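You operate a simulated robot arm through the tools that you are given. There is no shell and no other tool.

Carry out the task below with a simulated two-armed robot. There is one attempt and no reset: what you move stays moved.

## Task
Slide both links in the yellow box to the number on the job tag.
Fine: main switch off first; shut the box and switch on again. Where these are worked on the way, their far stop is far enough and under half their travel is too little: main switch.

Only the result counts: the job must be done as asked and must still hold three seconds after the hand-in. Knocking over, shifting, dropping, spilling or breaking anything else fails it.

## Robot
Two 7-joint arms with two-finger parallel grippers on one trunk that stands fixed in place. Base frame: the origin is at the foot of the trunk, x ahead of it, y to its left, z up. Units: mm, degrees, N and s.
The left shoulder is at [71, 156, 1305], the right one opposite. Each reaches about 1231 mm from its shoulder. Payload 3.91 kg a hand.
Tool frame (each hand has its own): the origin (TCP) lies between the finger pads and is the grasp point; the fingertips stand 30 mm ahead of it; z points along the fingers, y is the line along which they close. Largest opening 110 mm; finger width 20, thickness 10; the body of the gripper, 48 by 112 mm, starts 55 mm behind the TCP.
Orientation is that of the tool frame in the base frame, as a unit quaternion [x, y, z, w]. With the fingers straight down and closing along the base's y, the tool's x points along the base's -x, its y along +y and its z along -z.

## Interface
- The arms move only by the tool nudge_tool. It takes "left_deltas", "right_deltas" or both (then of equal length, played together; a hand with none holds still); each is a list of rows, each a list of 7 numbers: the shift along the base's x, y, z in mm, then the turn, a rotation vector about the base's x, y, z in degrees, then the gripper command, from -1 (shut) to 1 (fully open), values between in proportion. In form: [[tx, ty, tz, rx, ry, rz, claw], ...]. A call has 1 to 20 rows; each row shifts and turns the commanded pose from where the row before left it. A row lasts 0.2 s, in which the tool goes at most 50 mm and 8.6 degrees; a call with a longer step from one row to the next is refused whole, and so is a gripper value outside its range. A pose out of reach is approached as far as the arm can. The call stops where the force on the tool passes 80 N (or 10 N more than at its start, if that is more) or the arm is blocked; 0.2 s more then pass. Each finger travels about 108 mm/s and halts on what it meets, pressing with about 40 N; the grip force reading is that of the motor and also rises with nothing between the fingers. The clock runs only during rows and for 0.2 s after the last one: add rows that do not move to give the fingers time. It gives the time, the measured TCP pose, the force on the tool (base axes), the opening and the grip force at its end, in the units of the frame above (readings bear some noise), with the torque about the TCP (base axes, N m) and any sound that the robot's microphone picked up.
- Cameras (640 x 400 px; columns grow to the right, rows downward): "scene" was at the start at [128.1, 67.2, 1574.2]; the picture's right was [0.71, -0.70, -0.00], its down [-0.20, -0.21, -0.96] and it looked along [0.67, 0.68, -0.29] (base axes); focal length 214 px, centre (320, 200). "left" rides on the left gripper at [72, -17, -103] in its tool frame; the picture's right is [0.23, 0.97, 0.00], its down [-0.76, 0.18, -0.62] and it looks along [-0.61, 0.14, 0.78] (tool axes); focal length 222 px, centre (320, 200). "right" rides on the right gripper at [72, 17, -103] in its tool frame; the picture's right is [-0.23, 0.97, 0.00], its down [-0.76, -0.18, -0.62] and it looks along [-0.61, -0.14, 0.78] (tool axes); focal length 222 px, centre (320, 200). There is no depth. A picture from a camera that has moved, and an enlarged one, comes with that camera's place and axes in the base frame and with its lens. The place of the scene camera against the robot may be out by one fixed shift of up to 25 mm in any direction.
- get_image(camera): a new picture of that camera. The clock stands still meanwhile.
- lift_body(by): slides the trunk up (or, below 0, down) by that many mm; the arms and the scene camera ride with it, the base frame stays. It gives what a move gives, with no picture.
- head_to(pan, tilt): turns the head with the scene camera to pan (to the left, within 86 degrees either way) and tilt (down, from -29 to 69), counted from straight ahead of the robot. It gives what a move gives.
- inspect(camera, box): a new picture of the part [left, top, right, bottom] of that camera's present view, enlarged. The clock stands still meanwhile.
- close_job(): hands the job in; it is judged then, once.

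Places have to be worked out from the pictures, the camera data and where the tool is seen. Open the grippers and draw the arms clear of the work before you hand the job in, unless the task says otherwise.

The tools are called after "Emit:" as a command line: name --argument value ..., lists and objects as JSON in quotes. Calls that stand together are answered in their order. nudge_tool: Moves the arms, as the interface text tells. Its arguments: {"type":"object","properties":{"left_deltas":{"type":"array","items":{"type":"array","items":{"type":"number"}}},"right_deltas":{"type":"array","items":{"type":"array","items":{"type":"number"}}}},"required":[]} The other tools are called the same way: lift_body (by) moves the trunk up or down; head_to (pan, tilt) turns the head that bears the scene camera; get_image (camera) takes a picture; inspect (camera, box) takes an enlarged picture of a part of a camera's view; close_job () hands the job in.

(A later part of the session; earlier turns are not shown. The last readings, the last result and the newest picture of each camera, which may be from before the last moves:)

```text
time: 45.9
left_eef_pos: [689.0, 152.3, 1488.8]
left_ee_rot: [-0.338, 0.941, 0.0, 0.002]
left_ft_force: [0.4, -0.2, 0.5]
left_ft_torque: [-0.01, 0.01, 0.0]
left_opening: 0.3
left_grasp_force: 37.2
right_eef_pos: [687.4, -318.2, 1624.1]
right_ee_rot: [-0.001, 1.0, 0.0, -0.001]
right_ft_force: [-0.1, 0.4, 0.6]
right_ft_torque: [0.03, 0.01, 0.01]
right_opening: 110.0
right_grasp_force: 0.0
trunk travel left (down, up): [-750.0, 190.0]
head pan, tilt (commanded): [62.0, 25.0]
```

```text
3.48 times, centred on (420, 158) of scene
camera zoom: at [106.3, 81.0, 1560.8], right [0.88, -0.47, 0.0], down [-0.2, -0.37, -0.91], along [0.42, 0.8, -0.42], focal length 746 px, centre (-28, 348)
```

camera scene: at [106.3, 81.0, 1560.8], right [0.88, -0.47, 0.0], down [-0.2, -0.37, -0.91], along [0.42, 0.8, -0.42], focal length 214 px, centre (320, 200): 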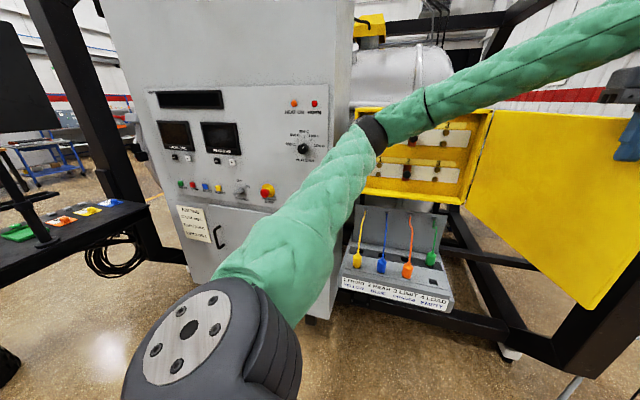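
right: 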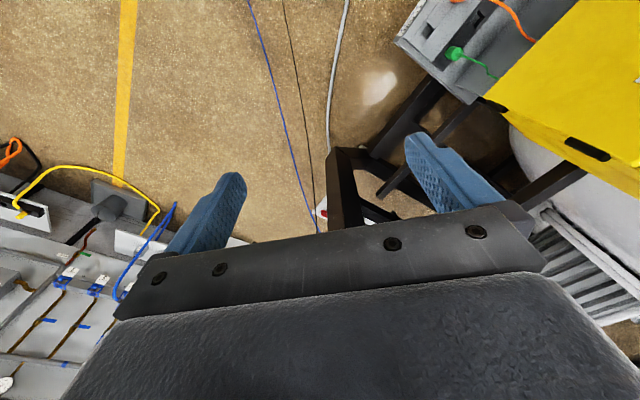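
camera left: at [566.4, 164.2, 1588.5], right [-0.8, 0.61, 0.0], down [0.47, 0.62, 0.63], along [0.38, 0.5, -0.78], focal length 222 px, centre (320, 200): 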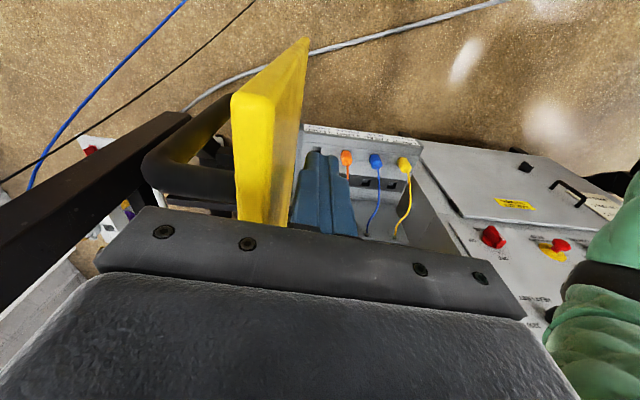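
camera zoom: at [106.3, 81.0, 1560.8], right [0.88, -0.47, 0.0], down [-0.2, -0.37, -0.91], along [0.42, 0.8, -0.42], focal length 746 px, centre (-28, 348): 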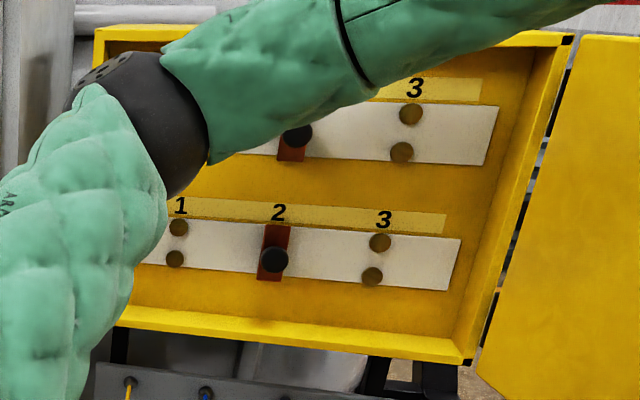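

The box is open: links at 2, and 1 is left. Triangulating both knobs gives about [774, 635, 1417] (upper) and [773, 636, 1281] (lower), knob fronts around the box opening plane. I bring the left hand away from the door and turn it to point into the box.

Emit:
nudge_tool --left_deltas '[[-19.4, 32.8, 2, 0, 0, 0, -1], [-19.4, 32.8, 2, 0, 0, 0, -1], [-19.4, 32.8, 2, 0, 0, 0, -1], [-19.4, 32.8, 2, 0, 0, 0, -1], [-19.4, 32.8, 2, 0, 0, 0, -0.5], [13.3, 36, -3, 5.84, -5.75, 0, 0], [13.3, 36, -3, 5.84, -5.75, 0, 0], [13.3, 36, -3, 5.84, -5.75, 0, 0]]'

Emit:
get_image --camera "left"

Emit:
get_image --camera "scene"

```text
time: 47.7
left_eef_pos: [631.1, 426.2, 1488.8]
left_ee_rot: [-0.331, 0.919, 0.094, 0.194]
left_ft_force: [1.2, -0.7, 0.5]
left_ft_torque: [0.0, 0.04, -0.02]
left_opening: 55.2
left_grasp_force: 0.0
right_eef_pos: [686.5, -318.0, 1625.1]
right_ee_rot: [0.0, 1.0, -0.001, 0.0]
right_ft_force: [-0.2, -0.2, 0.7]
right_ft_torque: [-0.04, 0.01, 0.0]
right_opening: 110.2
right_grasp_force: 0.1
trunk travel left (down, up): [-750.0, 190.0]
head pan, tilt (commanded): [62.0, 25.0]
```

```text
taken
camera left: at [559.7, 341.4, 1549.7], right [-0.79, 0.61, -0.05], down [0.24, 0.38, 0.89], along [0.57, 0.69, -0.45], focal length 222 px, centre (320, 200)
```

left: 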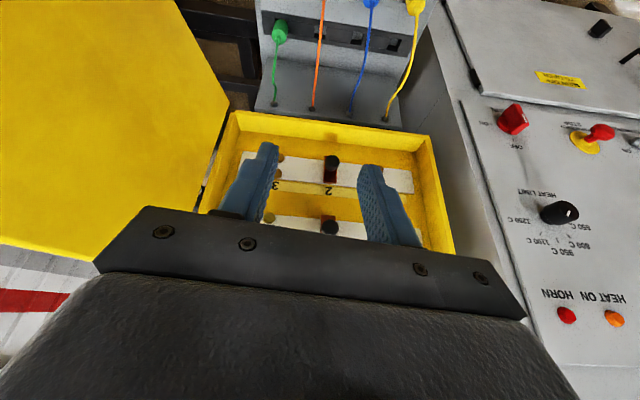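

```text
taken
camera scene: at [105.6, 83.1, 1560.8], right [0.88, -0.47, 0.0], down [-0.2, -0.37, -0.91], along [0.43, 0.8, -0.42], focal length 214 px, centre (320, 200)
```

scene: 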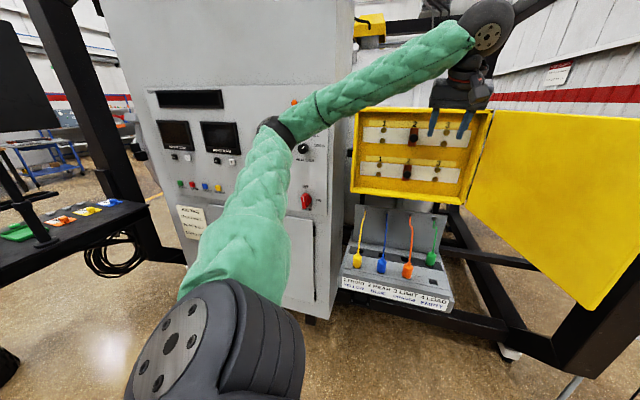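

Clear views of the open box now; I zoom in for details of the links and knobs.

Emit:
inspect --camera "left" --box '[190, 100, 470, 260]'

Emit:
inspect --camera "scene" --box '[340, 95, 500, 215]'

```text
2.29 times, centred on (330, 180) of left
camera zoom: at [559.7, 341.4, 1549.7], right [-0.79, 0.61, -0.05], down [0.24, 0.38, 0.89], along [0.57, 0.69, -0.45], focal length 508 px, centre (297, 246)
```

zoom: 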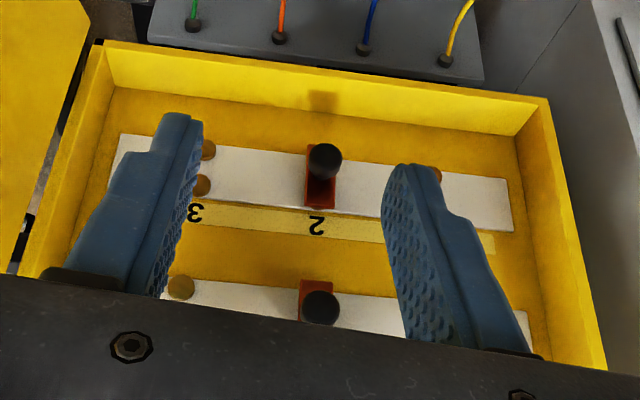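

```text
3.33 times, centred on (420, 155) of scene
camera zoom: at [105.6, 83.1, 1560.8], right [0.88, -0.47, 0.0], down [-0.2, -0.37, -0.91], along [0.43, 0.8, -0.42], focal length 715 px, centre (-13, 350)
```

zoom: 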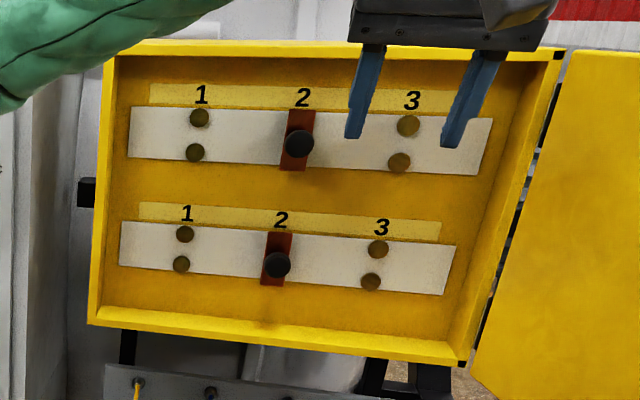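

Combined views place the knobs at k≈105 mm along the box face, m≈1010 mm deep (about [785, 648], z≈1413 upper / ≈1270 lower), ~30 mm wide; the 1-to-2 spacing is ≈110 mm. I finish turning the hand level and stop 150 mm in front of the upper knob.

Emit:
nudge_tool --left_deltas '[[5.9, 14.2, -9.5, 5.31, -6.29, 0, 0.1], [5.9, 14.2, -9.5, 5.31, -6.29, 0, 0.1], [5.9, 14.2, -9.5, 5.31, -6.29, 0, 0.1], [5.9, 14.2, -9.5, 5.31, -6.29, 0, 0.1], [5.9, 14.2, -9.5, 5.31, -6.29, 0, 0.1], [5.9, 14.2, -9.5, 5.31, -6.29, 0, 0.1], [5.9, 14.2, -9.5, 5.31, -6.29, 0, 0.1], [5.9, 14.2, -9.5, 5.31, -6.29, 0, 0.1]]'

Emit:
get_image --camera "left"

Emit:
get_image --camera "scene"

```text
time: 49.5
left_eef_pos: [677.9, 539.9, 1410.5]
left_ee_rot: [-0.248, 0.658, 0.264, 0.66]
left_ft_force: [0.0, 0.4, 0.7]
left_ft_torque: [0.03, 0.01, 0.02]
left_opening: 60.5
left_grasp_force: 0.2
right_eef_pos: [686.5, -318.9, 1624.7]
right_ee_rot: [-0.001, 1.0, 0.0, 0.0]
right_ft_force: [-0.1, -0.2, -0.1]
right_ft_torque: [-0.06, 0.01, 0.01]
right_opening: 110.2
right_grasp_force: 0.1
trunk travel left (down, up): [-750.0, 190.0]
head pan, tilt (commanded): [62.0, 25.0]
```

```text
taken
camera left: at [612.6, 460.1, 1335.2], right [-0.66, 0.72, -0.21], down [-0.58, -0.3, 0.76], along [0.49, 0.62, 0.62], focal length 222 px, centre (320, 200)
```

left: 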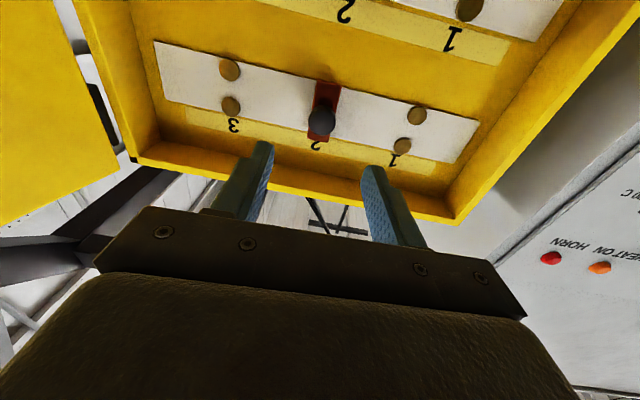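

```text
taken
camera scene: at [106.1, 82.4, 1560.8], right [0.88, -0.47, 0.0], down [-0.2, -0.37, -0.91], along [0.43, 0.8, -0.42], focal length 214 px, centre (320, 200)
```

scene: 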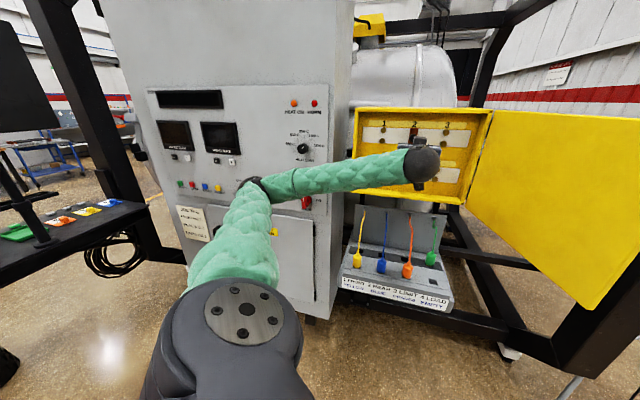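

Refined: upper knob at k≈108, m≈999, z≈1417 (≈[778, 636, 1417]); lower at z≈1280. I correct a small yaw error and advance so the fingers straddle the upper knob's cap.

Emit:
nudge_tool --left_deltas '[[22.5, 21.4, 1.6, 0, 0, 0.73, 0.1], [22.5, 21.4, 1.6, 0, 0, 0.73, 0.1], [22.5, 21.4, 1.6, 0, 0, 0.73, 0.1], [14.5, 13.4, 1.6, 0, 0, 0.73, 0.1], [0, 0, 0, 0, 0, 0, 0.1]]'

Emit:
get_image --camera "left"

Emit:
inspect --camera "scene" --box '[340, 95, 500, 215]'

```text
time: 50.7
left_eef_pos: [757.7, 616.4, 1419.2]
left_ee_rot: [-0.264, 0.652, 0.279, 0.653]
left_ft_force: [0.2, -1.0, 0.5]
left_ft_torque: [0.02, 0.01, 0.02]
left_opening: 60.6
left_grasp_force: 0.1
right_eef_pos: [685.5, -319.7, 1625.4]
right_ee_rot: [-0.001, 1.0, 0.0, 0.0]
right_ft_force: [0.6, 0.0, 1.3]
right_ft_torque: [0.02, -0.01, 0.0]
right_opening: 109.9
right_grasp_force: 0.1
trunk travel left (down, up): [-750.0, 190.0]
head pan, tilt (commanded): [62.0, 25.0]
```

```text
taken
camera left: at [696.2, 533.4, 1344.0], right [-0.69, 0.69, -0.21], down [-0.56, -0.33, 0.76], along [0.45, 0.64, 0.62], focal length 222 px, centre (320, 200)
```

left: 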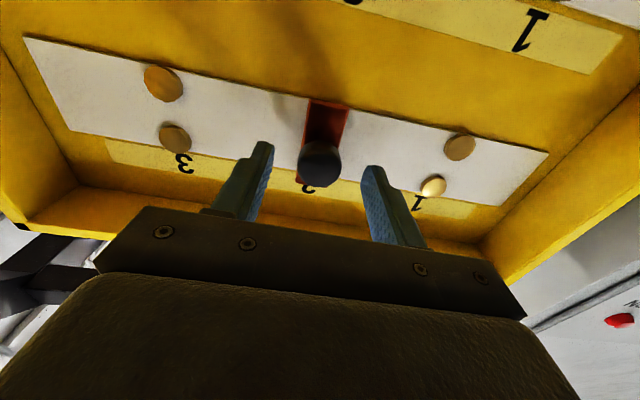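

```text
3.33 times, centred on (420, 155) of scene
camera zoom: at [105.5, 81.4, 1560.8], right [0.88, -0.47, 0.0], down [-0.2, -0.37, -0.91], along [0.43, 0.8, -0.42], focal length 715 px, centre (-13, 350)
```

zoom: 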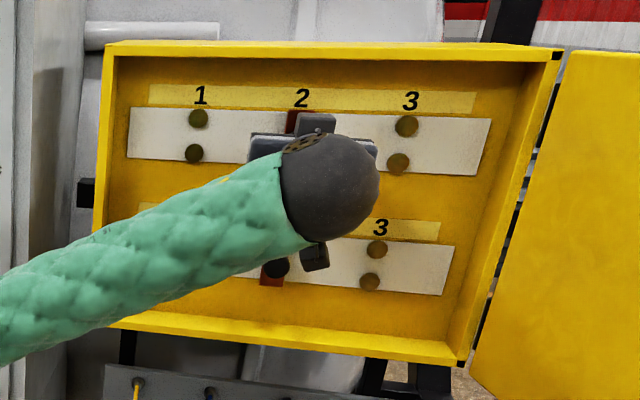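

The knob is centred right at the fingertips. I advance 22 mm so the pads cover it, then close.

Emit:
nudge_tool --left_deltas '[[7.7, 7.8, -1, 0, 0, 0, 0.1], [7.7, 7.8, -1, 0, 0, 0, 0.1], [0, 0, 0, 0, 0, 0, -0.3], [0, 0, 0, 0, 0, 0, -1], [0, 0, 0, 0, 0, 0, -1]]'

Emit:
get_image --camera "left"

```text
time: 51.9
left_eef_pos: [774.8, 632.4, 1415.5]
left_ee_rot: [-0.265, 0.652, 0.279, 0.653]
left_ft_force: [0.4, 0.6, 1.8]
left_ft_torque: [-0.12, 0.23, -0.55]
left_opening: 29.4
left_grasp_force: 44.5
right_eef_pos: [687.8, -319.5, 1624.0]
right_ee_rot: [0.0, 1.0, -0.001, 0.0]
right_ft_force: [-0.4, -0.2, -0.3]
right_ft_torque: [-0.01, 0.0, 0.05]
right_opening: 110.1
right_grasp_force: 0.1
trunk travel left (down, up): [-750.0, 190.0]
head pan, tilt (commanded): [62.0, 25.0]
```

```text
taken
camera left: at [712.7, 548.5, 1341.0], right [-0.69, 0.69, -0.21], down [-0.56, -0.33, 0.76], along [0.45, 0.64, 0.62], focal length 222 px, centre (320, 200)
```

left: 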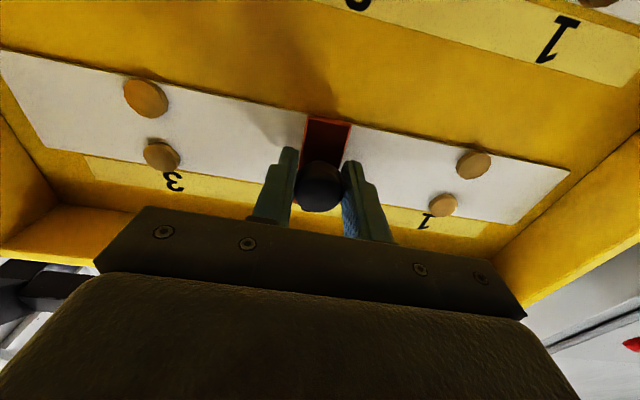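

The knob is gripped (29 mm). I slide it left along the box face, first 100 mm.

Emit:
nudge_tool --left_deltas '[[-7.1, 7.0, 0, 0, 0, 0, -1], [-14.3, 14.0, 0, 0, 0, 0, -1], [-17.8, 17.6, 0, 0, 0, 0, -1], [-17.8, 17.6, 0, 0, 0, 0, -1], [-14.3, 14.0, 0, 0, 0, 0, -1]]'

Emit:
get_image --camera "left"

Emit:
inspect --camera "scene" --box '[340, 95, 500, 215]'

```text
time: 53.1
left_eef_pos: [704.7, 702.0, 1415.9]
left_ee_rot: [-0.265, 0.652, 0.28, 0.653]
left_ft_force: [3.1, 6.2, 3.4]
left_ft_torque: [0.5, -0.48, -0.66]
left_opening: 29.4
left_grasp_force: 44.4
right_eef_pos: [685.1, -319.1, 1623.1]
right_ee_rot: [0.0, 1.0, 0.0, 0.0]
right_ft_force: [-0.3, 0.0, 0.6]
right_ft_torque: [-0.03, -0.02, -0.01]
right_opening: 109.9
right_grasp_force: 0.1
trunk travel left (down, up): [-750.0, 190.0]
head pan, tilt (commanded): [62.0, 25.0]
```

```text
taken
camera left: at [642.8, 618.1, 1341.0], right [-0.69, 0.69, -0.21], down [-0.56, -0.33, 0.76], along [0.45, 0.64, 0.62], focal length 222 px, centre (320, 200)
```

left: 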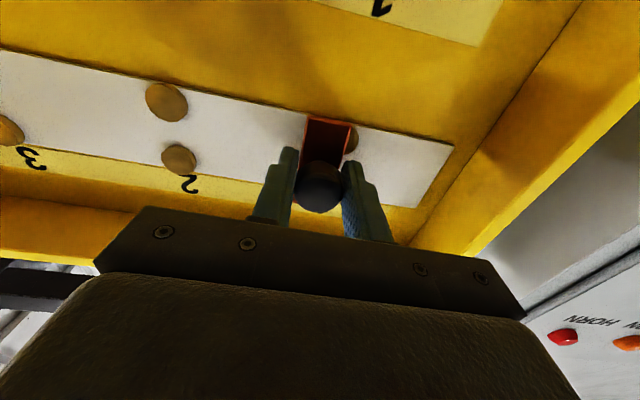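

```text
3.33 times, centred on (420, 155) of scene
camera zoom: at [106.0, 82.4, 1560.7], right [0.88, -0.47, 0.0], down [-0.2, -0.37, -0.91], along [0.43, 0.8, -0.42], focal length 715 px, centre (-13, 350)
```

zoom: 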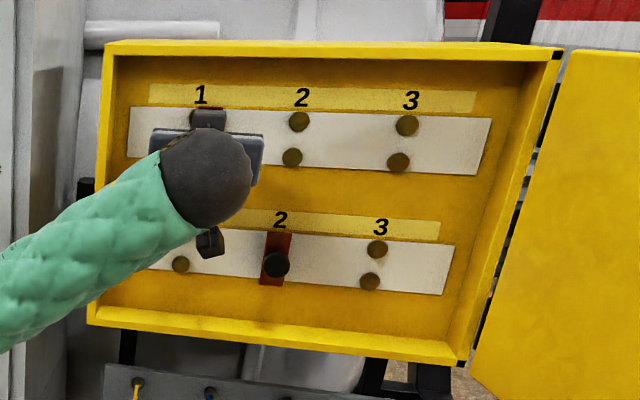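

About 99 mm travelled; pin 1 still peeks out at the left of the carriage. I move the remaining ~12 mm.

Emit:
nudge_tool --left_deltas '[[-4.3, 4.2, 0, 0, 0, 0, -1], [-4.3, 4.2, 0, 0, 0, 0, -1], [0, 0, 0, 0, 0, 0, -1]]'

Emit:
get_image --camera "left"

```text
time: 53.9
left_eef_pos: [697.5, 709.9, 1414.6]
left_ee_rot: [-0.264, 0.652, 0.28, 0.653]
left_ft_force: [8.8, 8.2, 10.2]
left_ft_torque: [-0.13, 0.18, -0.44]
left_opening: 29.4
left_grasp_force: 45.1
right_eef_pos: [687.7, -319.4, 1624.5]
right_ee_rot: [0.001, 1.0, -0.001, 0.0]
right_ft_force: [-0.3, 0.2, 0.4]
right_ft_torque: [0.03, -0.03, -0.02]
right_opening: 110.2
right_grasp_force: 0.1
trunk travel left (down, up): [-750.0, 190.0]
head pan, tilt (commanded): [62.0, 25.0]
```

```text
taken
camera left: at [634.5, 626.5, 1340.8], right [-0.69, 0.69, -0.21], down [-0.56, -0.33, 0.76], along [0.45, 0.64, 0.62], focal length 222 px, centre (320, 200)
```

left: 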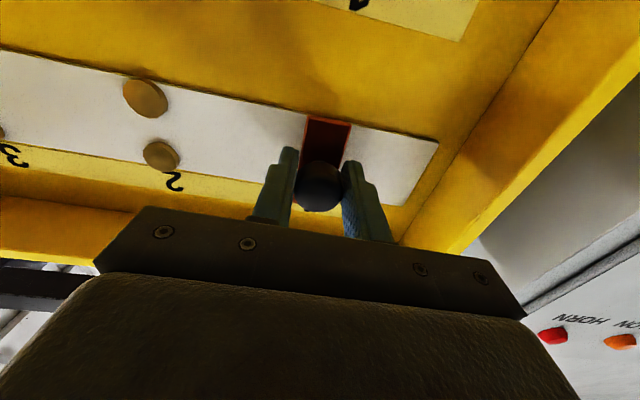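

The view now matches the starting one shifted by exactly one pitch (pins 2 where pins 3 were), so the upper link is at 1. I release and back off.

Emit:
nudge_tool --left_deltas '[[0, 0, 0, 0, 0, 0, -0.4], [0, 0, 0, 0, 0, 0, 0.1], [-14, -14.3, 0, 0, 0, 0, 0.1], [-21, -21.4, 0, 0, 0, 0, 0.1], [-10, -25, -20, 0, 0, 0, 0.1], [10, -28, -35, 0, 0, 0, 0.1], [25, -25, -35, 0, 0, 0, 0.1]]'

Emit:
get_image --camera "left"

Emit:
inspect --camera "scene" --box '[340, 95, 500, 215]'

```text
time: 55.5
left_eef_pos: [683.7, 595.5, 1324.2]
left_ee_rot: [-0.265, 0.652, 0.282, 0.652]
left_ft_force: [-0.6, -0.9, -0.6]
left_ft_torque: [-0.01, 0.02, -0.02]
left_opening: 60.4
left_grasp_force: 0.0
right_eef_pos: [689.3, -321.0, 1623.3]
right_ee_rot: [0.001, 1.0, 0.0, -0.001]
right_ft_force: [0.5, -0.1, -0.1]
right_ft_torque: [-0.01, 0.07, -0.03]
right_opening: 110.4
right_grasp_force: 0.0
trunk travel left (down, up): [-750.0, 190.0]
head pan, tilt (commanded): [62.0, 25.0]
```

```text
taken
camera left: at [622.1, 511.8, 1249.0], right [-0.7, 0.69, -0.21], down [-0.56, -0.34, 0.76], along [0.45, 0.64, 0.62], focal length 222 px, centre (320, 200)
```

left: 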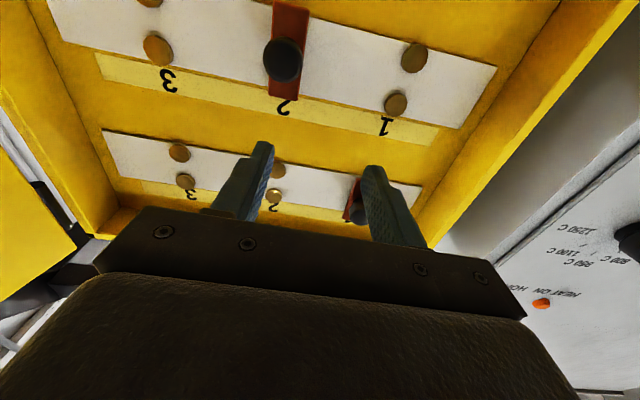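

```text
3.33 times, centred on (420, 155) of scene
camera zoom: at [107.9, 80.2, 1560.9], right [0.88, -0.47, 0.0], down [-0.2, -0.37, -0.91], along [0.42, 0.8, -0.42], focal length 715 px, centre (-13, 350)
```

zoom: 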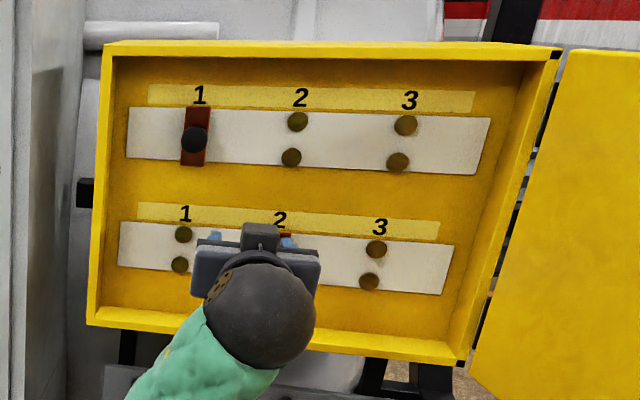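

Upper link is cleanly on 1. The lower knob is confirmed at k≈107, m≈999, z≈1280; I align below and advance to it.

Emit:
nudge_tool --left_deltas '[[13.7, -13.5, -22, 0, 0, 0, 0.1], [13.7, -13.5, -22, 0, 0, 0, 0.1], [23.3, 23.7, 0, 0, 0, 0, 0.1], [23.3, 23.7, 0, 0, 0, 0, 0.1], [0, 0, 0, 0, 0, 0, 0.1]]'

Emit:
get_image --camera "left"

```text
time: 56.7
left_eef_pos: [759.5, 615.1, 1281.5]
left_ee_rot: [-0.265, 0.652, 0.28, 0.653]
left_ft_force: [-0.4, -0.3, -0.4]
left_ft_torque: [0.0, -0.02, 0.0]
left_opening: 60.5
left_grasp_force: 0.1
right_eef_pos: [685.8, -319.3, 1624.7]
right_ee_rot: [0.0, 1.0, 0.0, 0.0]
right_ft_force: [-0.2, 0.4, -0.4]
right_ft_torque: [0.02, 0.01, 0.01]
right_opening: 110.0
right_grasp_force: 0.1
trunk travel left (down, up): [-750.0, 190.0]
head pan, tilt (commanded): [62.0, 25.0]
```

```text
taken
camera left: at [697.8, 531.8, 1206.9], right [-0.69, 0.69, -0.21], down [-0.56, -0.33, 0.76], along [0.45, 0.64, 0.62], focal length 222 px, centre (320, 200)
```

left: 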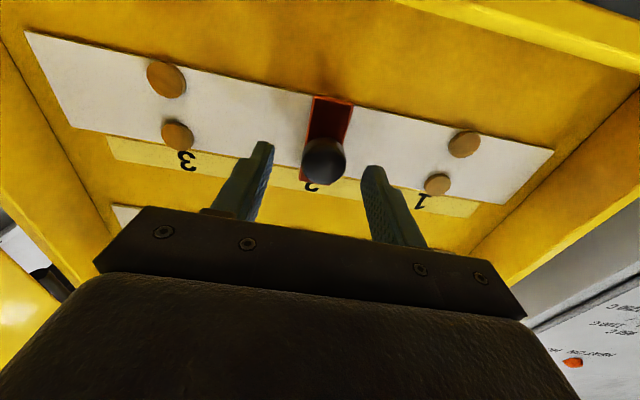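

The lower knob is centred between the fingertips. I advance 22 mm and close.

Emit:
nudge_tool --left_deltas '[[7.7, 7.8, -0.5, 0, 0, 0, 0.1], [7.7, 7.8, -0.5, 0, 0, 0, 0.1], [0, 0, 0, 0, 0, 0, -0.3], [0, 0, 0, 0, 0, 0, -1], [0, 0, 0, 0, 0, 0, -1]]'

Emit:
get_image --camera "left"

```text
time: 57.9
left_eef_pos: [774.7, 631.9, 1281.4]
left_ee_rot: [-0.264, 0.652, 0.28, 0.653]
left_ft_force: [1.2, 2.7, 3.7]
left_ft_torque: [-0.2, 0.31, -0.52]
left_opening: 29.3
left_grasp_force: 44.5
right_eef_pos: [687.3, -319.3, 1625.1]
right_ee_rot: [0.0, 1.0, 0.0, 0.0]
right_ft_force: [0.2, -1.0, -0.1]
right_ft_torque: [0.02, -0.02, 0.01]
right_opening: 110.4
right_grasp_force: 0.0
trunk travel left (down, up): [-750.0, 190.0]
head pan, tilt (commanded): [62.0, 25.0]
```

```text
taken
camera left: at [713.5, 548.8, 1206.6], right [-0.69, 0.69, -0.21], down [-0.56, -0.33, 0.76], along [0.45, 0.64, 0.62], focal length 222 px, centre (320, 200)
```

left: 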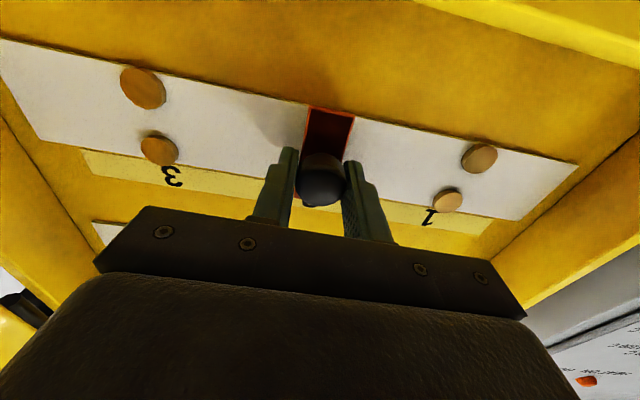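

The lower knob is gripped (29 mm). I slide it the same 110 mm to the left.

Emit:
nudge_tool --left_deltas '[[-7.1, 7.0, 0, 0, 0, 0, -1], [-14.3, 14.0, 0, 0, 0, 0, -1], [-17.8, 17.6, 0, 0, 0, 0, -1], [-17.8, 17.6, 0, 0, 0, 0, -1], [-14.3, 14.0, 0, 0, 0, 0, -1], [-7.1, 7.0, 0, 0, 0, 0, -1], [0, 0, 0, 0, 0, 0, -1]]'

Emit:
get_image --camera "left"

```text
time: 59.5
left_eef_pos: [697.3, 710.4, 1281.6]
left_ee_rot: [-0.265, 0.652, 0.279, 0.653]
left_ft_force: [13.2, 14.5, 20.7]
left_ft_torque: [0.21, -0.12, -0.47]
left_opening: 29.4
left_grasp_force: 44.7
right_eef_pos: [687.1, -319.8, 1623.6]
right_ee_rot: [0.001, 1.0, 0.0, 0.0]
right_ft_force: [0.9, -0.1, -0.6]
right_ft_torque: [0.03, 0.01, -0.04]
right_opening: 109.8
right_grasp_force: 0.1
trunk travel left (down, up): [-750.0, 190.0]
head pan, tilt (commanded): [62.0, 25.0]
```

```text
taken
camera left: at [635.1, 626.0, 1205.8], right [-0.69, 0.69, -0.21], down [-0.56, -0.33, 0.76], along [0.45, 0.64, 0.62], focal length 222 px, centre (320, 200)
```

left: 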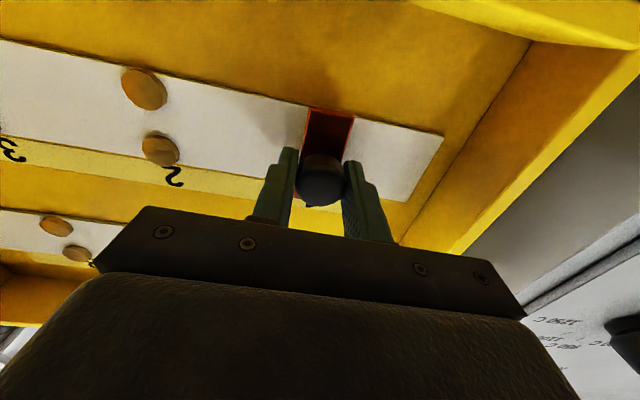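

Pins 2 now appear where pins 3 did before, so the lower link is at 1 too. I release, back straight out, and check with the scene camera.

Emit:
nudge_tool --left_deltas '[[0, 0, 0, 0, 0, 0, -0.4], [0, 0, 0, 0, 0, 0, 0.1], [-14, -14.3, 0, 0, 0, 0, 0.1], [-21, -21.4, 0, 0, 0, 0, 0.1], [-10, -25, 0, 0, 0, 0, 0.1], [10, -28, 0, 0, 0, 0, 0.1], [25, -25, 0, 0, 0, 0, 0.1], [25, -25, 0, 0, 0, 0, 0.1]]'

Emit:
inspect --camera "scene" --box '[340, 95, 500, 215]'

Emit:
get_image --camera "left"

Emit:
get_image --camera "scene"

```text
time: 61.3
left_eef_pos: [710.9, 571.4, 1281.0]
left_ee_rot: [-0.266, 0.652, 0.281, 0.652]
left_ft_force: [0.2, -0.3, -0.1]
left_ft_torque: [0.0, 0.05, 0.04]
left_opening: 60.4
left_grasp_force: 0.1
right_eef_pos: [687.9, -320.9, 1622.7]
right_ee_rot: [-0.001, 1.0, 0.001, -0.001]
right_ft_force: [0.3, -0.6, -0.1]
right_ft_torque: [-0.01, 0.04, 0.04]
right_opening: 110.0
right_grasp_force: 0.1
trunk travel left (down, up): [-750.0, 190.0]
head pan, tilt (commanded): [62.0, 25.0]
```

```text
3.33 times, centred on (420, 155) of scene
camera zoom: at [106.8, 80.1, 1560.8], right [0.88, -0.47, 0.0], down [-0.2, -0.37, -0.91], along [0.42, 0.8, -0.42], focal length 715 px, centre (-13, 350)
```

zoom: 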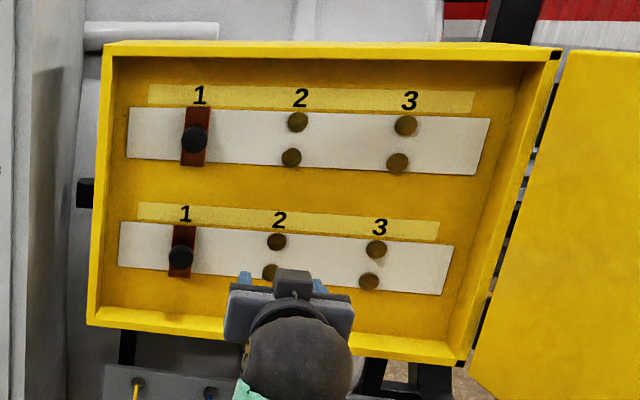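

```text
taken
camera left: at [649.9, 487.5, 1205.7], right [-0.69, 0.69, -0.21], down [-0.56, -0.34, 0.76], along [0.45, 0.64, 0.62], focal length 222 px, centre (320, 200)
```

left: 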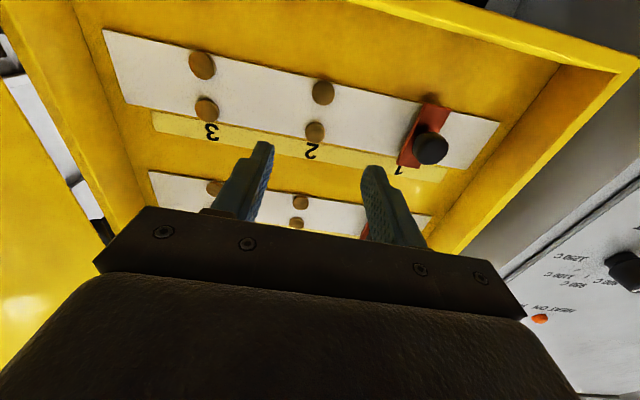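

```text
taken
camera scene: at [106.8, 80.1, 1560.8], right [0.88, -0.47, 0.0], down [-0.2, -0.37, -0.91], along [0.42, 0.8, -0.42], focal length 214 px, centre (320, 200)
```

scene: 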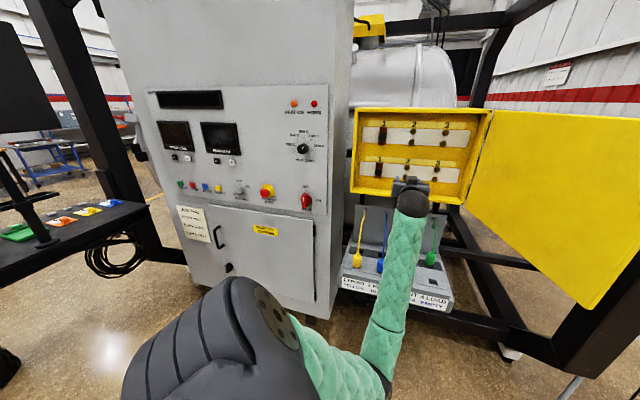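

Both links are on 1, covering their pin pairs. Now I retract the left hand, pitching the fingers down and rising above the door's top edge.

Emit:
nudge_tool --left_deltas '[[-10, -12, 5, 0, 0, 0, 0], [-10, -13.7, 15, -5.83, 5.74, 0, -0.5], [-6.5, -13.7, 28, -5.83, 5.74, 0, -1], [-6.5, -13.7, 28, -5.83, 5.74, 0, -1], [-6.5, -13.7, 28, -5.83, 5.74, 0, -1], [-6.5, -13.7, 28, -5.83, 5.74, 0, -1]]'

Emit:
get_image --camera "scene"

Emit:
get_image --camera "left"

```text
time: 62.7
left_eef_pos: [663.1, 488.0, 1414.9]
left_ee_rot: [-0.341, 0.841, 0.166, 0.386]
left_ft_force: [-0.2, 0.7, 0.5]
left_ft_torque: [-0.01, -0.02, 0.02]
left_opening: 0.0
left_grasp_force: 37.5
right_eef_pos: [686.9, -323.5, 1624.5]
right_ee_rot: [-0.001, 1.0, 0.001, 0.001]
right_ft_force: [-0.1, -0.5, 0.0]
right_ft_torque: [0.05, -0.02, 0.0]
right_opening: 110.2
right_grasp_force: 0.1
trunk travel left (down, up): [-750.0, 190.0]
head pan, tilt (commanded): [62.0, 25.0]
```

```text
taken
camera scene: at [105.4, 78.6, 1560.8], right [0.88, -0.47, 0.0], down [-0.2, -0.37, -0.91], along [0.42, 0.8, -0.42], focal length 214 px, centre (320, 200)
```

scene: 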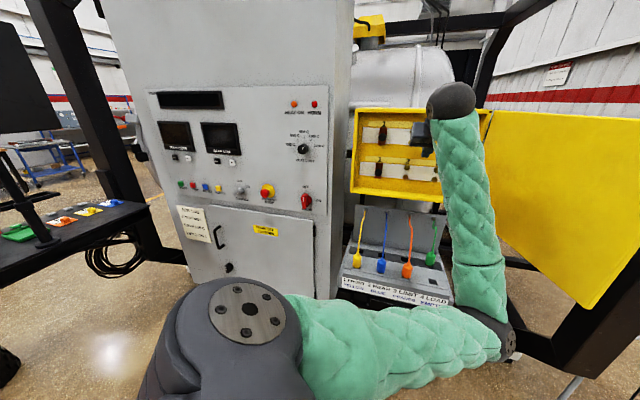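

```text
taken
camera left: at [585.6, 387.1, 1425.7], right [-0.79, 0.59, -0.16], down [-0.1, 0.13, 0.99], along [0.6, 0.8, -0.04], focal length 222 px, centre (320, 200)
```

left: 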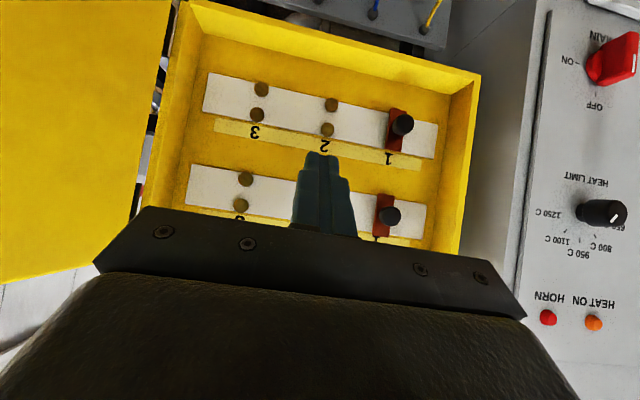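

The elbow has swung low to the right, which is bad for reaching across the door, so the right arm will start closing the door. First I bring the left hand up and left, out of the door's swing, in a short chunk to watch the elbow.

Emit:
nudge_tool --left_deltas '[[-12, 11, 30, -5.83, 5.74, 0, -1], [-19.3, 18, 31, -5.83, 5.74, 0, -1], [-19.3, 18, 31, -5.83, 5.74, 0, -1], [-19.3, 18, 31, -5.83, 5.74, 0, -1]]'

Emit:
get_image --camera "scene"

```text
time: 63.7
left_eef_pos: [594.1, 553.4, 1537.7]
left_ee_rot: [-0.373, 0.916, 0.056, 0.135]
left_ft_force: [-0.3, 0.8, 0.0]
left_ft_torque: [-0.03, 0.0, 0.04]
left_opening: 0.0
left_grasp_force: 37.5
right_eef_pos: [684.4, -319.9, 1625.4]
right_ee_rot: [0.0, 1.0, 0.0, 0.001]
right_ft_force: [0.3, -0.1, -0.1]
right_ft_torque: [0.03, 0.01, 0.01]
right_opening: 110.0
right_grasp_force: 0.0
trunk travel left (down, up): [-750.0, 190.0]
head pan, tilt (commanded): [62.0, 25.0]
```

```text
taken
camera scene: at [104.1, 81.1, 1560.7], right [0.88, -0.47, 0.0], down [-0.2, -0.37, -0.91], along [0.43, 0.8, -0.42], focal length 214 px, centre (320, 200)
```

scene: 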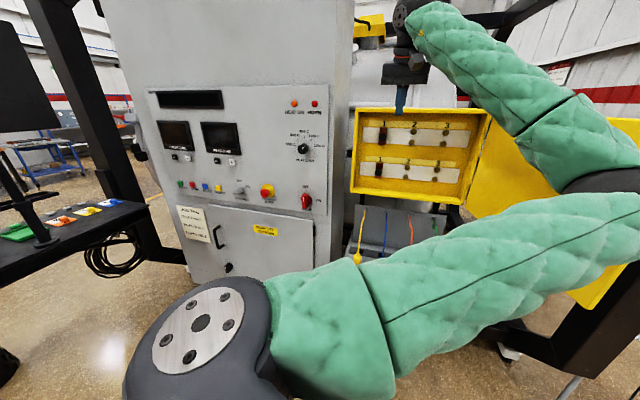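

The elbow is now up on the right — that suits pushing the door from its outer side with the left hand, passing over the door top. I finish the pitch and move the hand right at safe height.

Emit:
nudge_tool --left_deltas '[[10, -25, 36, -6.06, 5.97, 0, -1], [10, -25, 36, -6.06, 5.97, 0, -1], [24, -42, 0, 0, 0, 0, -1], [24, -42, 0, 0, 0, 0, -1], [24, -42, 0, 0, 0, 0, -1], [24, -42, 0, 0, 0, 0, -1]]'

Emit:
head_to --pan 25 --tilt 15

Emit:
get_image --camera "scene"

Emit:
get_image --camera "left"

Emit:
get_image --camera "right"

```text
time: 65.1
left_eef_pos: [681.8, 477.8, 1573.9]
left_ee_rot: [-0.377, 0.926, -0.001, -0.001]
left_ft_force: [1.0, -0.5, 0.2]
left_ft_torque: [0.0, 0.0, 0.01]
left_opening: 0.0
left_grasp_force: 37.5
left hand out of reach, approached as far as the arm can: row 3, 4, 5, 6
right_eef_pos: [688.2, -319.9, 1622.7]
right_ee_rot: [0.0, 1.0, 0.0, -0.001]
right_ft_force: [1.2, -0.5, -1.0]
right_ft_torque: [0.01, 0.04, 0.0]
right_opening: 110.0
right_grasp_force: 0.1
trunk travel left (down, up): [-750.0, 190.0]
head pan, tilt (commanded): [62.0, 25.0]
```

```text
time: 66.2
left_eef_pos: [678.7, 477.8, 1573.7]
left_ee_rot: [-0.378, 0.926, -0.001, -0.001]
left_ft_force: [0.3, -0.4, 0.0]
left_ft_torque: [0.0, -0.03, 0.0]
left_opening: 0.0
left_grasp_force: 37.7
right_eef_pos: [687.6, -319.8, 1624.3]
right_ee_rot: [0.0, 1.0, -0.001, 0.0]
right_ft_force: [0.1, 0.3, -0.1]
right_ft_torque: [0.0, -0.03, 0.02]
right_opening: 109.9
right_grasp_force: 0.0
trunk travel left (down, up): [-750.0, 190.0]
head pan, tilt (commanded): [25.0, 15.0]
```

```text
taken
camera scene: at [147.3, 39.2, 1577.0], right [0.42, -0.91, 0.0], down [-0.23, -0.11, -0.97], along [0.87, 0.41, -0.26], focal length 214 px, centre (320, 200)
```

scene: 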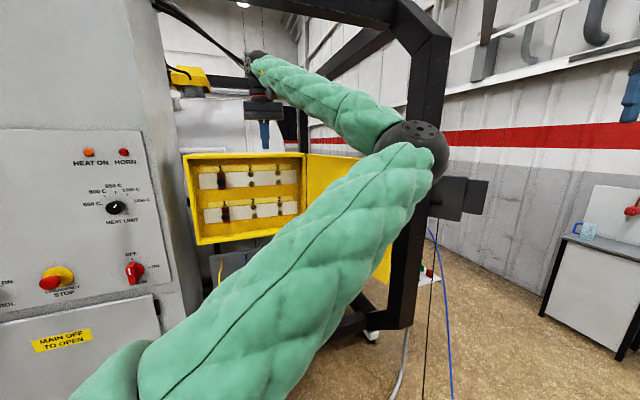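

```text
taken
camera left: at [638.5, 415.8, 1676.5], right [-0.84, 0.54, 0.0], down [0.42, 0.66, 0.62], along [0.34, 0.52, -0.78], focal length 222 px, centre (320, 200)
```

left: 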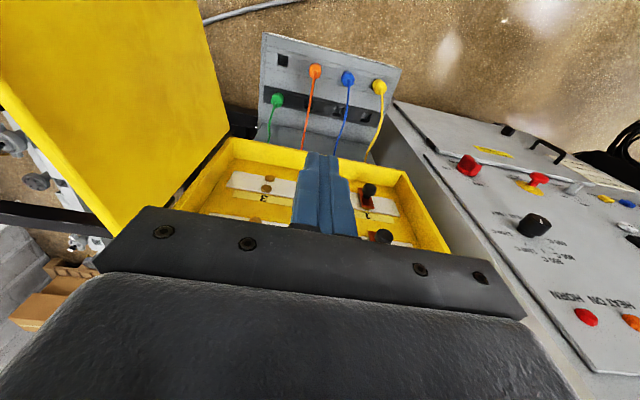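

```text
taken
camera right: at [615.1, -303.8, 1726.9], right [0.23, 0.97, 0.0], down [0.76, -0.18, 0.62], along [0.61, -0.14, -0.78], focal length 222 px, centre (320, 200)
```

right: 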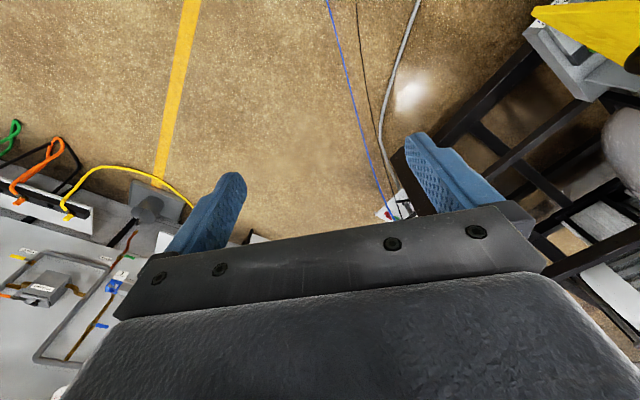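

The arm can't go right in this elbow posture. I move the left hand back to its starting place (upper left) to see whether the elbow swings back.

Emit:
nudge_tool --left_deltas '[[-10, 10, 30, 0, 0, 0, -1], [-30, 30, 20, 0, 0, 0, -1], [-30, 30, 10, 0, 0, 0, -1], [-30, 30, 0, 0, 0, 0, -1], [-30, 30, 0, 0, 0, 0, -1], [-30, 30, 0, 0, 0, 0, -1]]'

Emit:
head_to --pan 45 --tilt 15

Emit:
get_image --camera "scene"

```text
time: 67.6
left_eef_pos: [518.7, 640.0, 1633.2]
left_ee_rot: [-0.377, 0.926, -0.002, 0.0]
left_ft_force: [0.3, 0.6, -0.1]
left_ft_torque: [-0.04, -0.01, 0.0]
left_opening: 0.1
left_grasp_force: 37.9
right_eef_pos: [686.1, -318.1, 1625.7]
right_ee_rot: [0.0, 1.0, -0.001, 0.0]
right_ft_force: [-0.5, -0.3, 0.4]
right_ft_torque: [-0.02, 0.03, 0.01]
right_opening: 110.2
right_grasp_force: 0.1
trunk travel left (down, up): [-750.0, 190.0]
head pan, tilt (commanded): [25.0, 15.0]
```

```text
time: 68.4
left_eef_pos: [519.1, 635.4, 1634.7]
left_ee_rot: [-0.378, 0.926, -0.001, 0.0]
left_ft_force: [-0.3, 0.2, 0.4]
left_ft_torque: [0.03, 0.0, 0.02]
left_opening: 0.0
left_grasp_force: 37.9
right_eef_pos: [686.9, -321.2, 1623.9]
right_ee_rot: [-0.001, 1.0, 0.001, 0.0]
right_ft_force: [-0.7, 0.2, 0.5]
right_ft_torque: [-0.02, -0.01, 0.0]
right_opening: 110.0
right_grasp_force: 0.0
trunk travel left (down, up): [-750.0, 190.0]
head pan, tilt (commanded): [45.0, 15.0]
```

```text
taken
camera scene: at [129.2, 65.2, 1577.0], right [0.71, -0.71, 0.0], down [-0.18, -0.18, -0.97], along [0.68, 0.68, -0.26], focal length 214 px, centre (320, 200)
```

scene: 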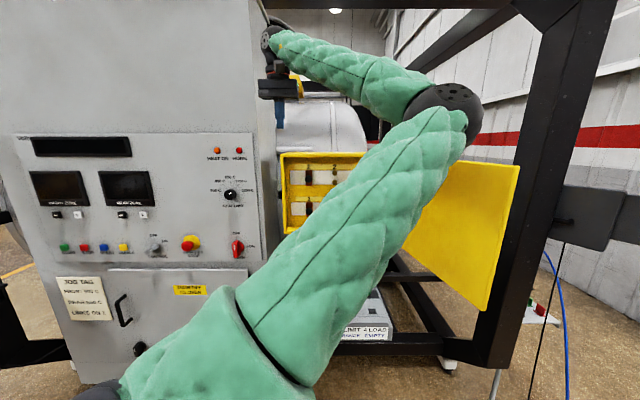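

The elbow stays on the right. I'll retrace the earlier path (pitch up, down to the lower level, then left), which should bring the elbow back to the left side.

Emit:
nudge_tool --left_deltas '[[19, -21, -24, 0, 0, 0, -1], [19, -21, -24, 0, 0, 0, -1], [19, -21, -24, 6.06, -5.97, 0, -1], [19, -21, -24, 6.06, -5.97, 0, -1], [19.3, -18, -31, 5.83, -5.74, 0, -1], [19.3, -18, -31, 5.83, -5.74, 0, -1], [19.3, -18, -31, 5.83, -5.74, 0, -1], [12, -11, -30, 5.83, -5.74, 0, -1]]'

Emit:
get_image --camera "scene"

```text
time: 70.2
left_eef_pos: [665.6, 488.1, 1416.0]
left_ee_rot: [-0.341, 0.84, 0.165, 0.388]
left_ft_force: [-0.5, 0.6, -0.3]
left_ft_torque: [-0.01, 0.01, -0.02]
left_opening: 0.1
left_grasp_force: 36.9
right_eef_pos: [686.9, -320.0, 1624.3]
right_ee_rot: [0.0, 1.0, 0.0, -0.001]
right_ft_force: [0.2, 0.5, 1.0]
right_ft_torque: [0.01, 0.01, -0.02]
right_opening: 110.2
right_grasp_force: 0.1
trunk travel left (down, up): [-750.0, 190.0]
head pan, tilt (commanded): [45.0, 15.0]
```

```text
taken
camera scene: at [129.3, 65.7, 1577.2], right [0.71, -0.71, 0.0], down [-0.18, -0.18, -0.97], along [0.68, 0.68, -0.26], focal length 214 px, centre (320, 200)
```

scene: 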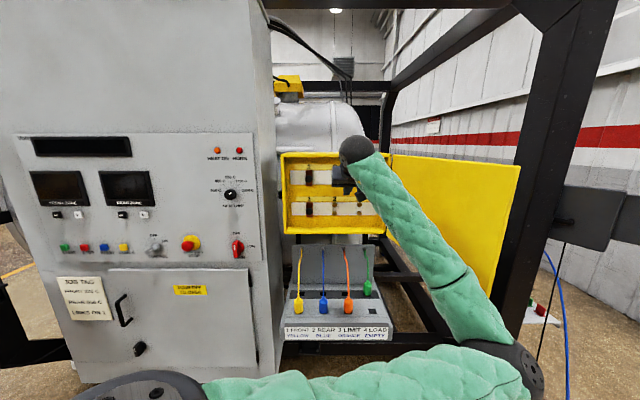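

The posture retraces as hoped (elbow lower right). I continue the reversal to the level pose at the lower knob height.

Emit:
nudge_tool --left_deltas '[[6.5, 13.7, -28, 5.83, -5.74, 0, -1], [6.5, 13.7, -28, 5.83, -5.74, 0, -1], [6.5, 13.7, -28, 5.83, -5.74, 0, -1], [6.5, 13.7, -28, 5.83, -5.74, 0, -1], [10, 13.7, -15, 5.83, -5.74, 0, -1], [10, 12, -5, 0, 0, 0, -1]]'

Emit:
get_image --camera "scene"

Emit:
nudge_tool --left_deltas '[[-25, 25, 0, 0, 0, 0, -1], [-25, 25, 0, 0, 0, 0, -1], [-14, 20, 0, 0, 0, 0, -1]]'

Emit:
get_image --camera "scene"

```text
time: 71.6
left_eef_pos: [713.3, 569.7, 1284.7]
left_ee_rot: [-0.265, 0.652, 0.28, 0.653]
left_ft_force: [0.4, 0.5, 0.8]
left_ft_torque: [-0.02, -0.02, -0.01]
left_opening: 0.0
left_grasp_force: 37.3
right_eef_pos: [686.5, -319.1, 1624.5]
right_ee_rot: [0.0, 1.0, 0.0, 0.0]
right_ft_force: [-0.5, -0.4, -0.1]
right_ft_torque: [0.0, -0.01, 0.02]
right_opening: 109.8
right_grasp_force: 0.0
trunk travel left (down, up): [-750.0, 190.0]
head pan, tilt (commanded): [45.0, 15.0]
```

```text
taken
camera scene: at [129.3, 66.1, 1577.0], right [0.71, -0.71, 0.0], down [-0.18, -0.18, -0.97], along [0.68, 0.68, -0.26], focal length 214 px, centre (320, 200)
```

scene: 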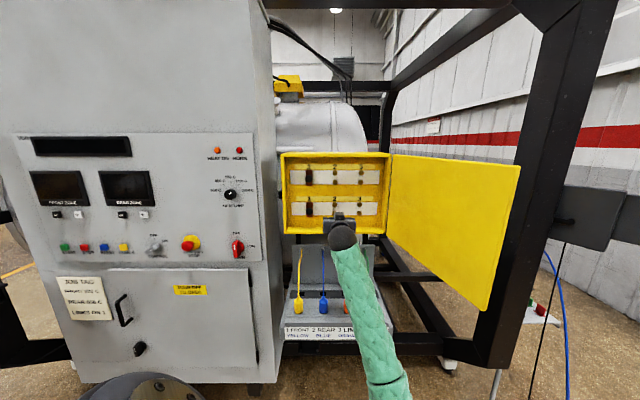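

```text
time: 72.4
left_eef_pos: [648.9, 638.7, 1283.2]
left_ee_rot: [-0.265, 0.652, 0.28, 0.653]
left_ft_force: [-0.2, 0.3, -0.5]
left_ft_torque: [0.0, 0.0, -0.02]
left_opening: 0.0
left_grasp_force: 37.4
right_eef_pos: [686.2, -319.1, 1625.0]
right_ee_rot: [-0.001, 1.0, 0.0, -0.001]
right_ft_force: [1.1, -0.1, -0.1]
right_ft_torque: [-0.02, 0.04, 0.0]
right_opening: 110.0
right_grasp_force: 0.2
trunk travel left (down, up): [-750.0, 190.0]
head pan, tilt (commanded): [45.0, 15.0]
```

```text
taken
camera scene: at [128.8, 66.2, 1577.0], right [0.71, -0.71, 0.0], down [-0.18, -0.18, -0.97], along [0.68, 0.68, -0.26], focal length 214 px, centre (320, 200)
```

scene: 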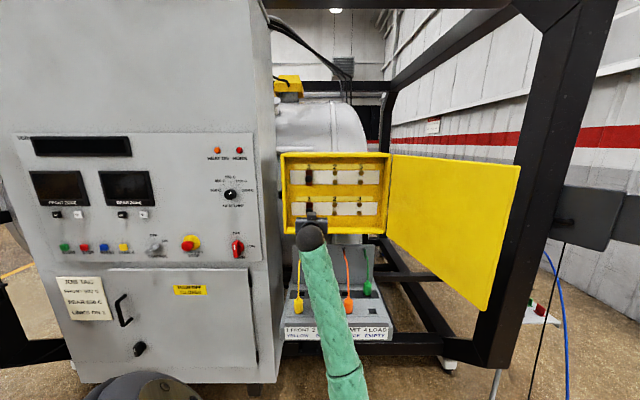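

Elbow is now below. Raising the hand at this spot toward the upper level should bring it to the left as before.

Emit:
nudge_tool --left_deltas '[[-5, 10, 33, 0, 0, 0, -1], [-5, 5, 33, 0, 0, 0, -1], [-5, 5, 33, 0, 0, 0, -1], [-5, 5, 33, 0, 0, 0, -1]]'

Emit:
get_image --camera "scene"

```text
time: 73.4
left_eef_pos: [626.6, 665.7, 1414.0]
left_ee_rot: [-0.264, 0.653, 0.279, 0.653]
left_ft_force: [0.0, -0.2, 0.0]
left_ft_torque: [-0.01, -0.04, -0.02]
left_opening: 0.1
left_grasp_force: 38.0
right_eef_pos: [687.2, -319.6, 1625.0]
right_ee_rot: [0.0, 1.0, 0.0, 0.0]
right_ft_force: [-0.1, 1.0, 0.2]
right_ft_torque: [0.0, -0.06, -0.02]
right_opening: 110.2
right_grasp_force: 0.1
trunk travel left (down, up): [-750.0, 190.0]
head pan, tilt (commanded): [45.0, 15.0]
```

```text
taken
camera scene: at [128.5, 66.6, 1576.9], right [0.71, -0.71, 0.0], down [-0.18, -0.18, -0.97], along [0.68, 0.68, -0.26], focal length 214 px, centre (320, 200)
```

scene: 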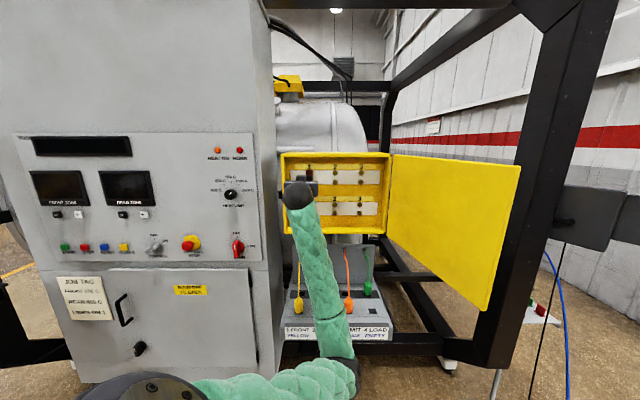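

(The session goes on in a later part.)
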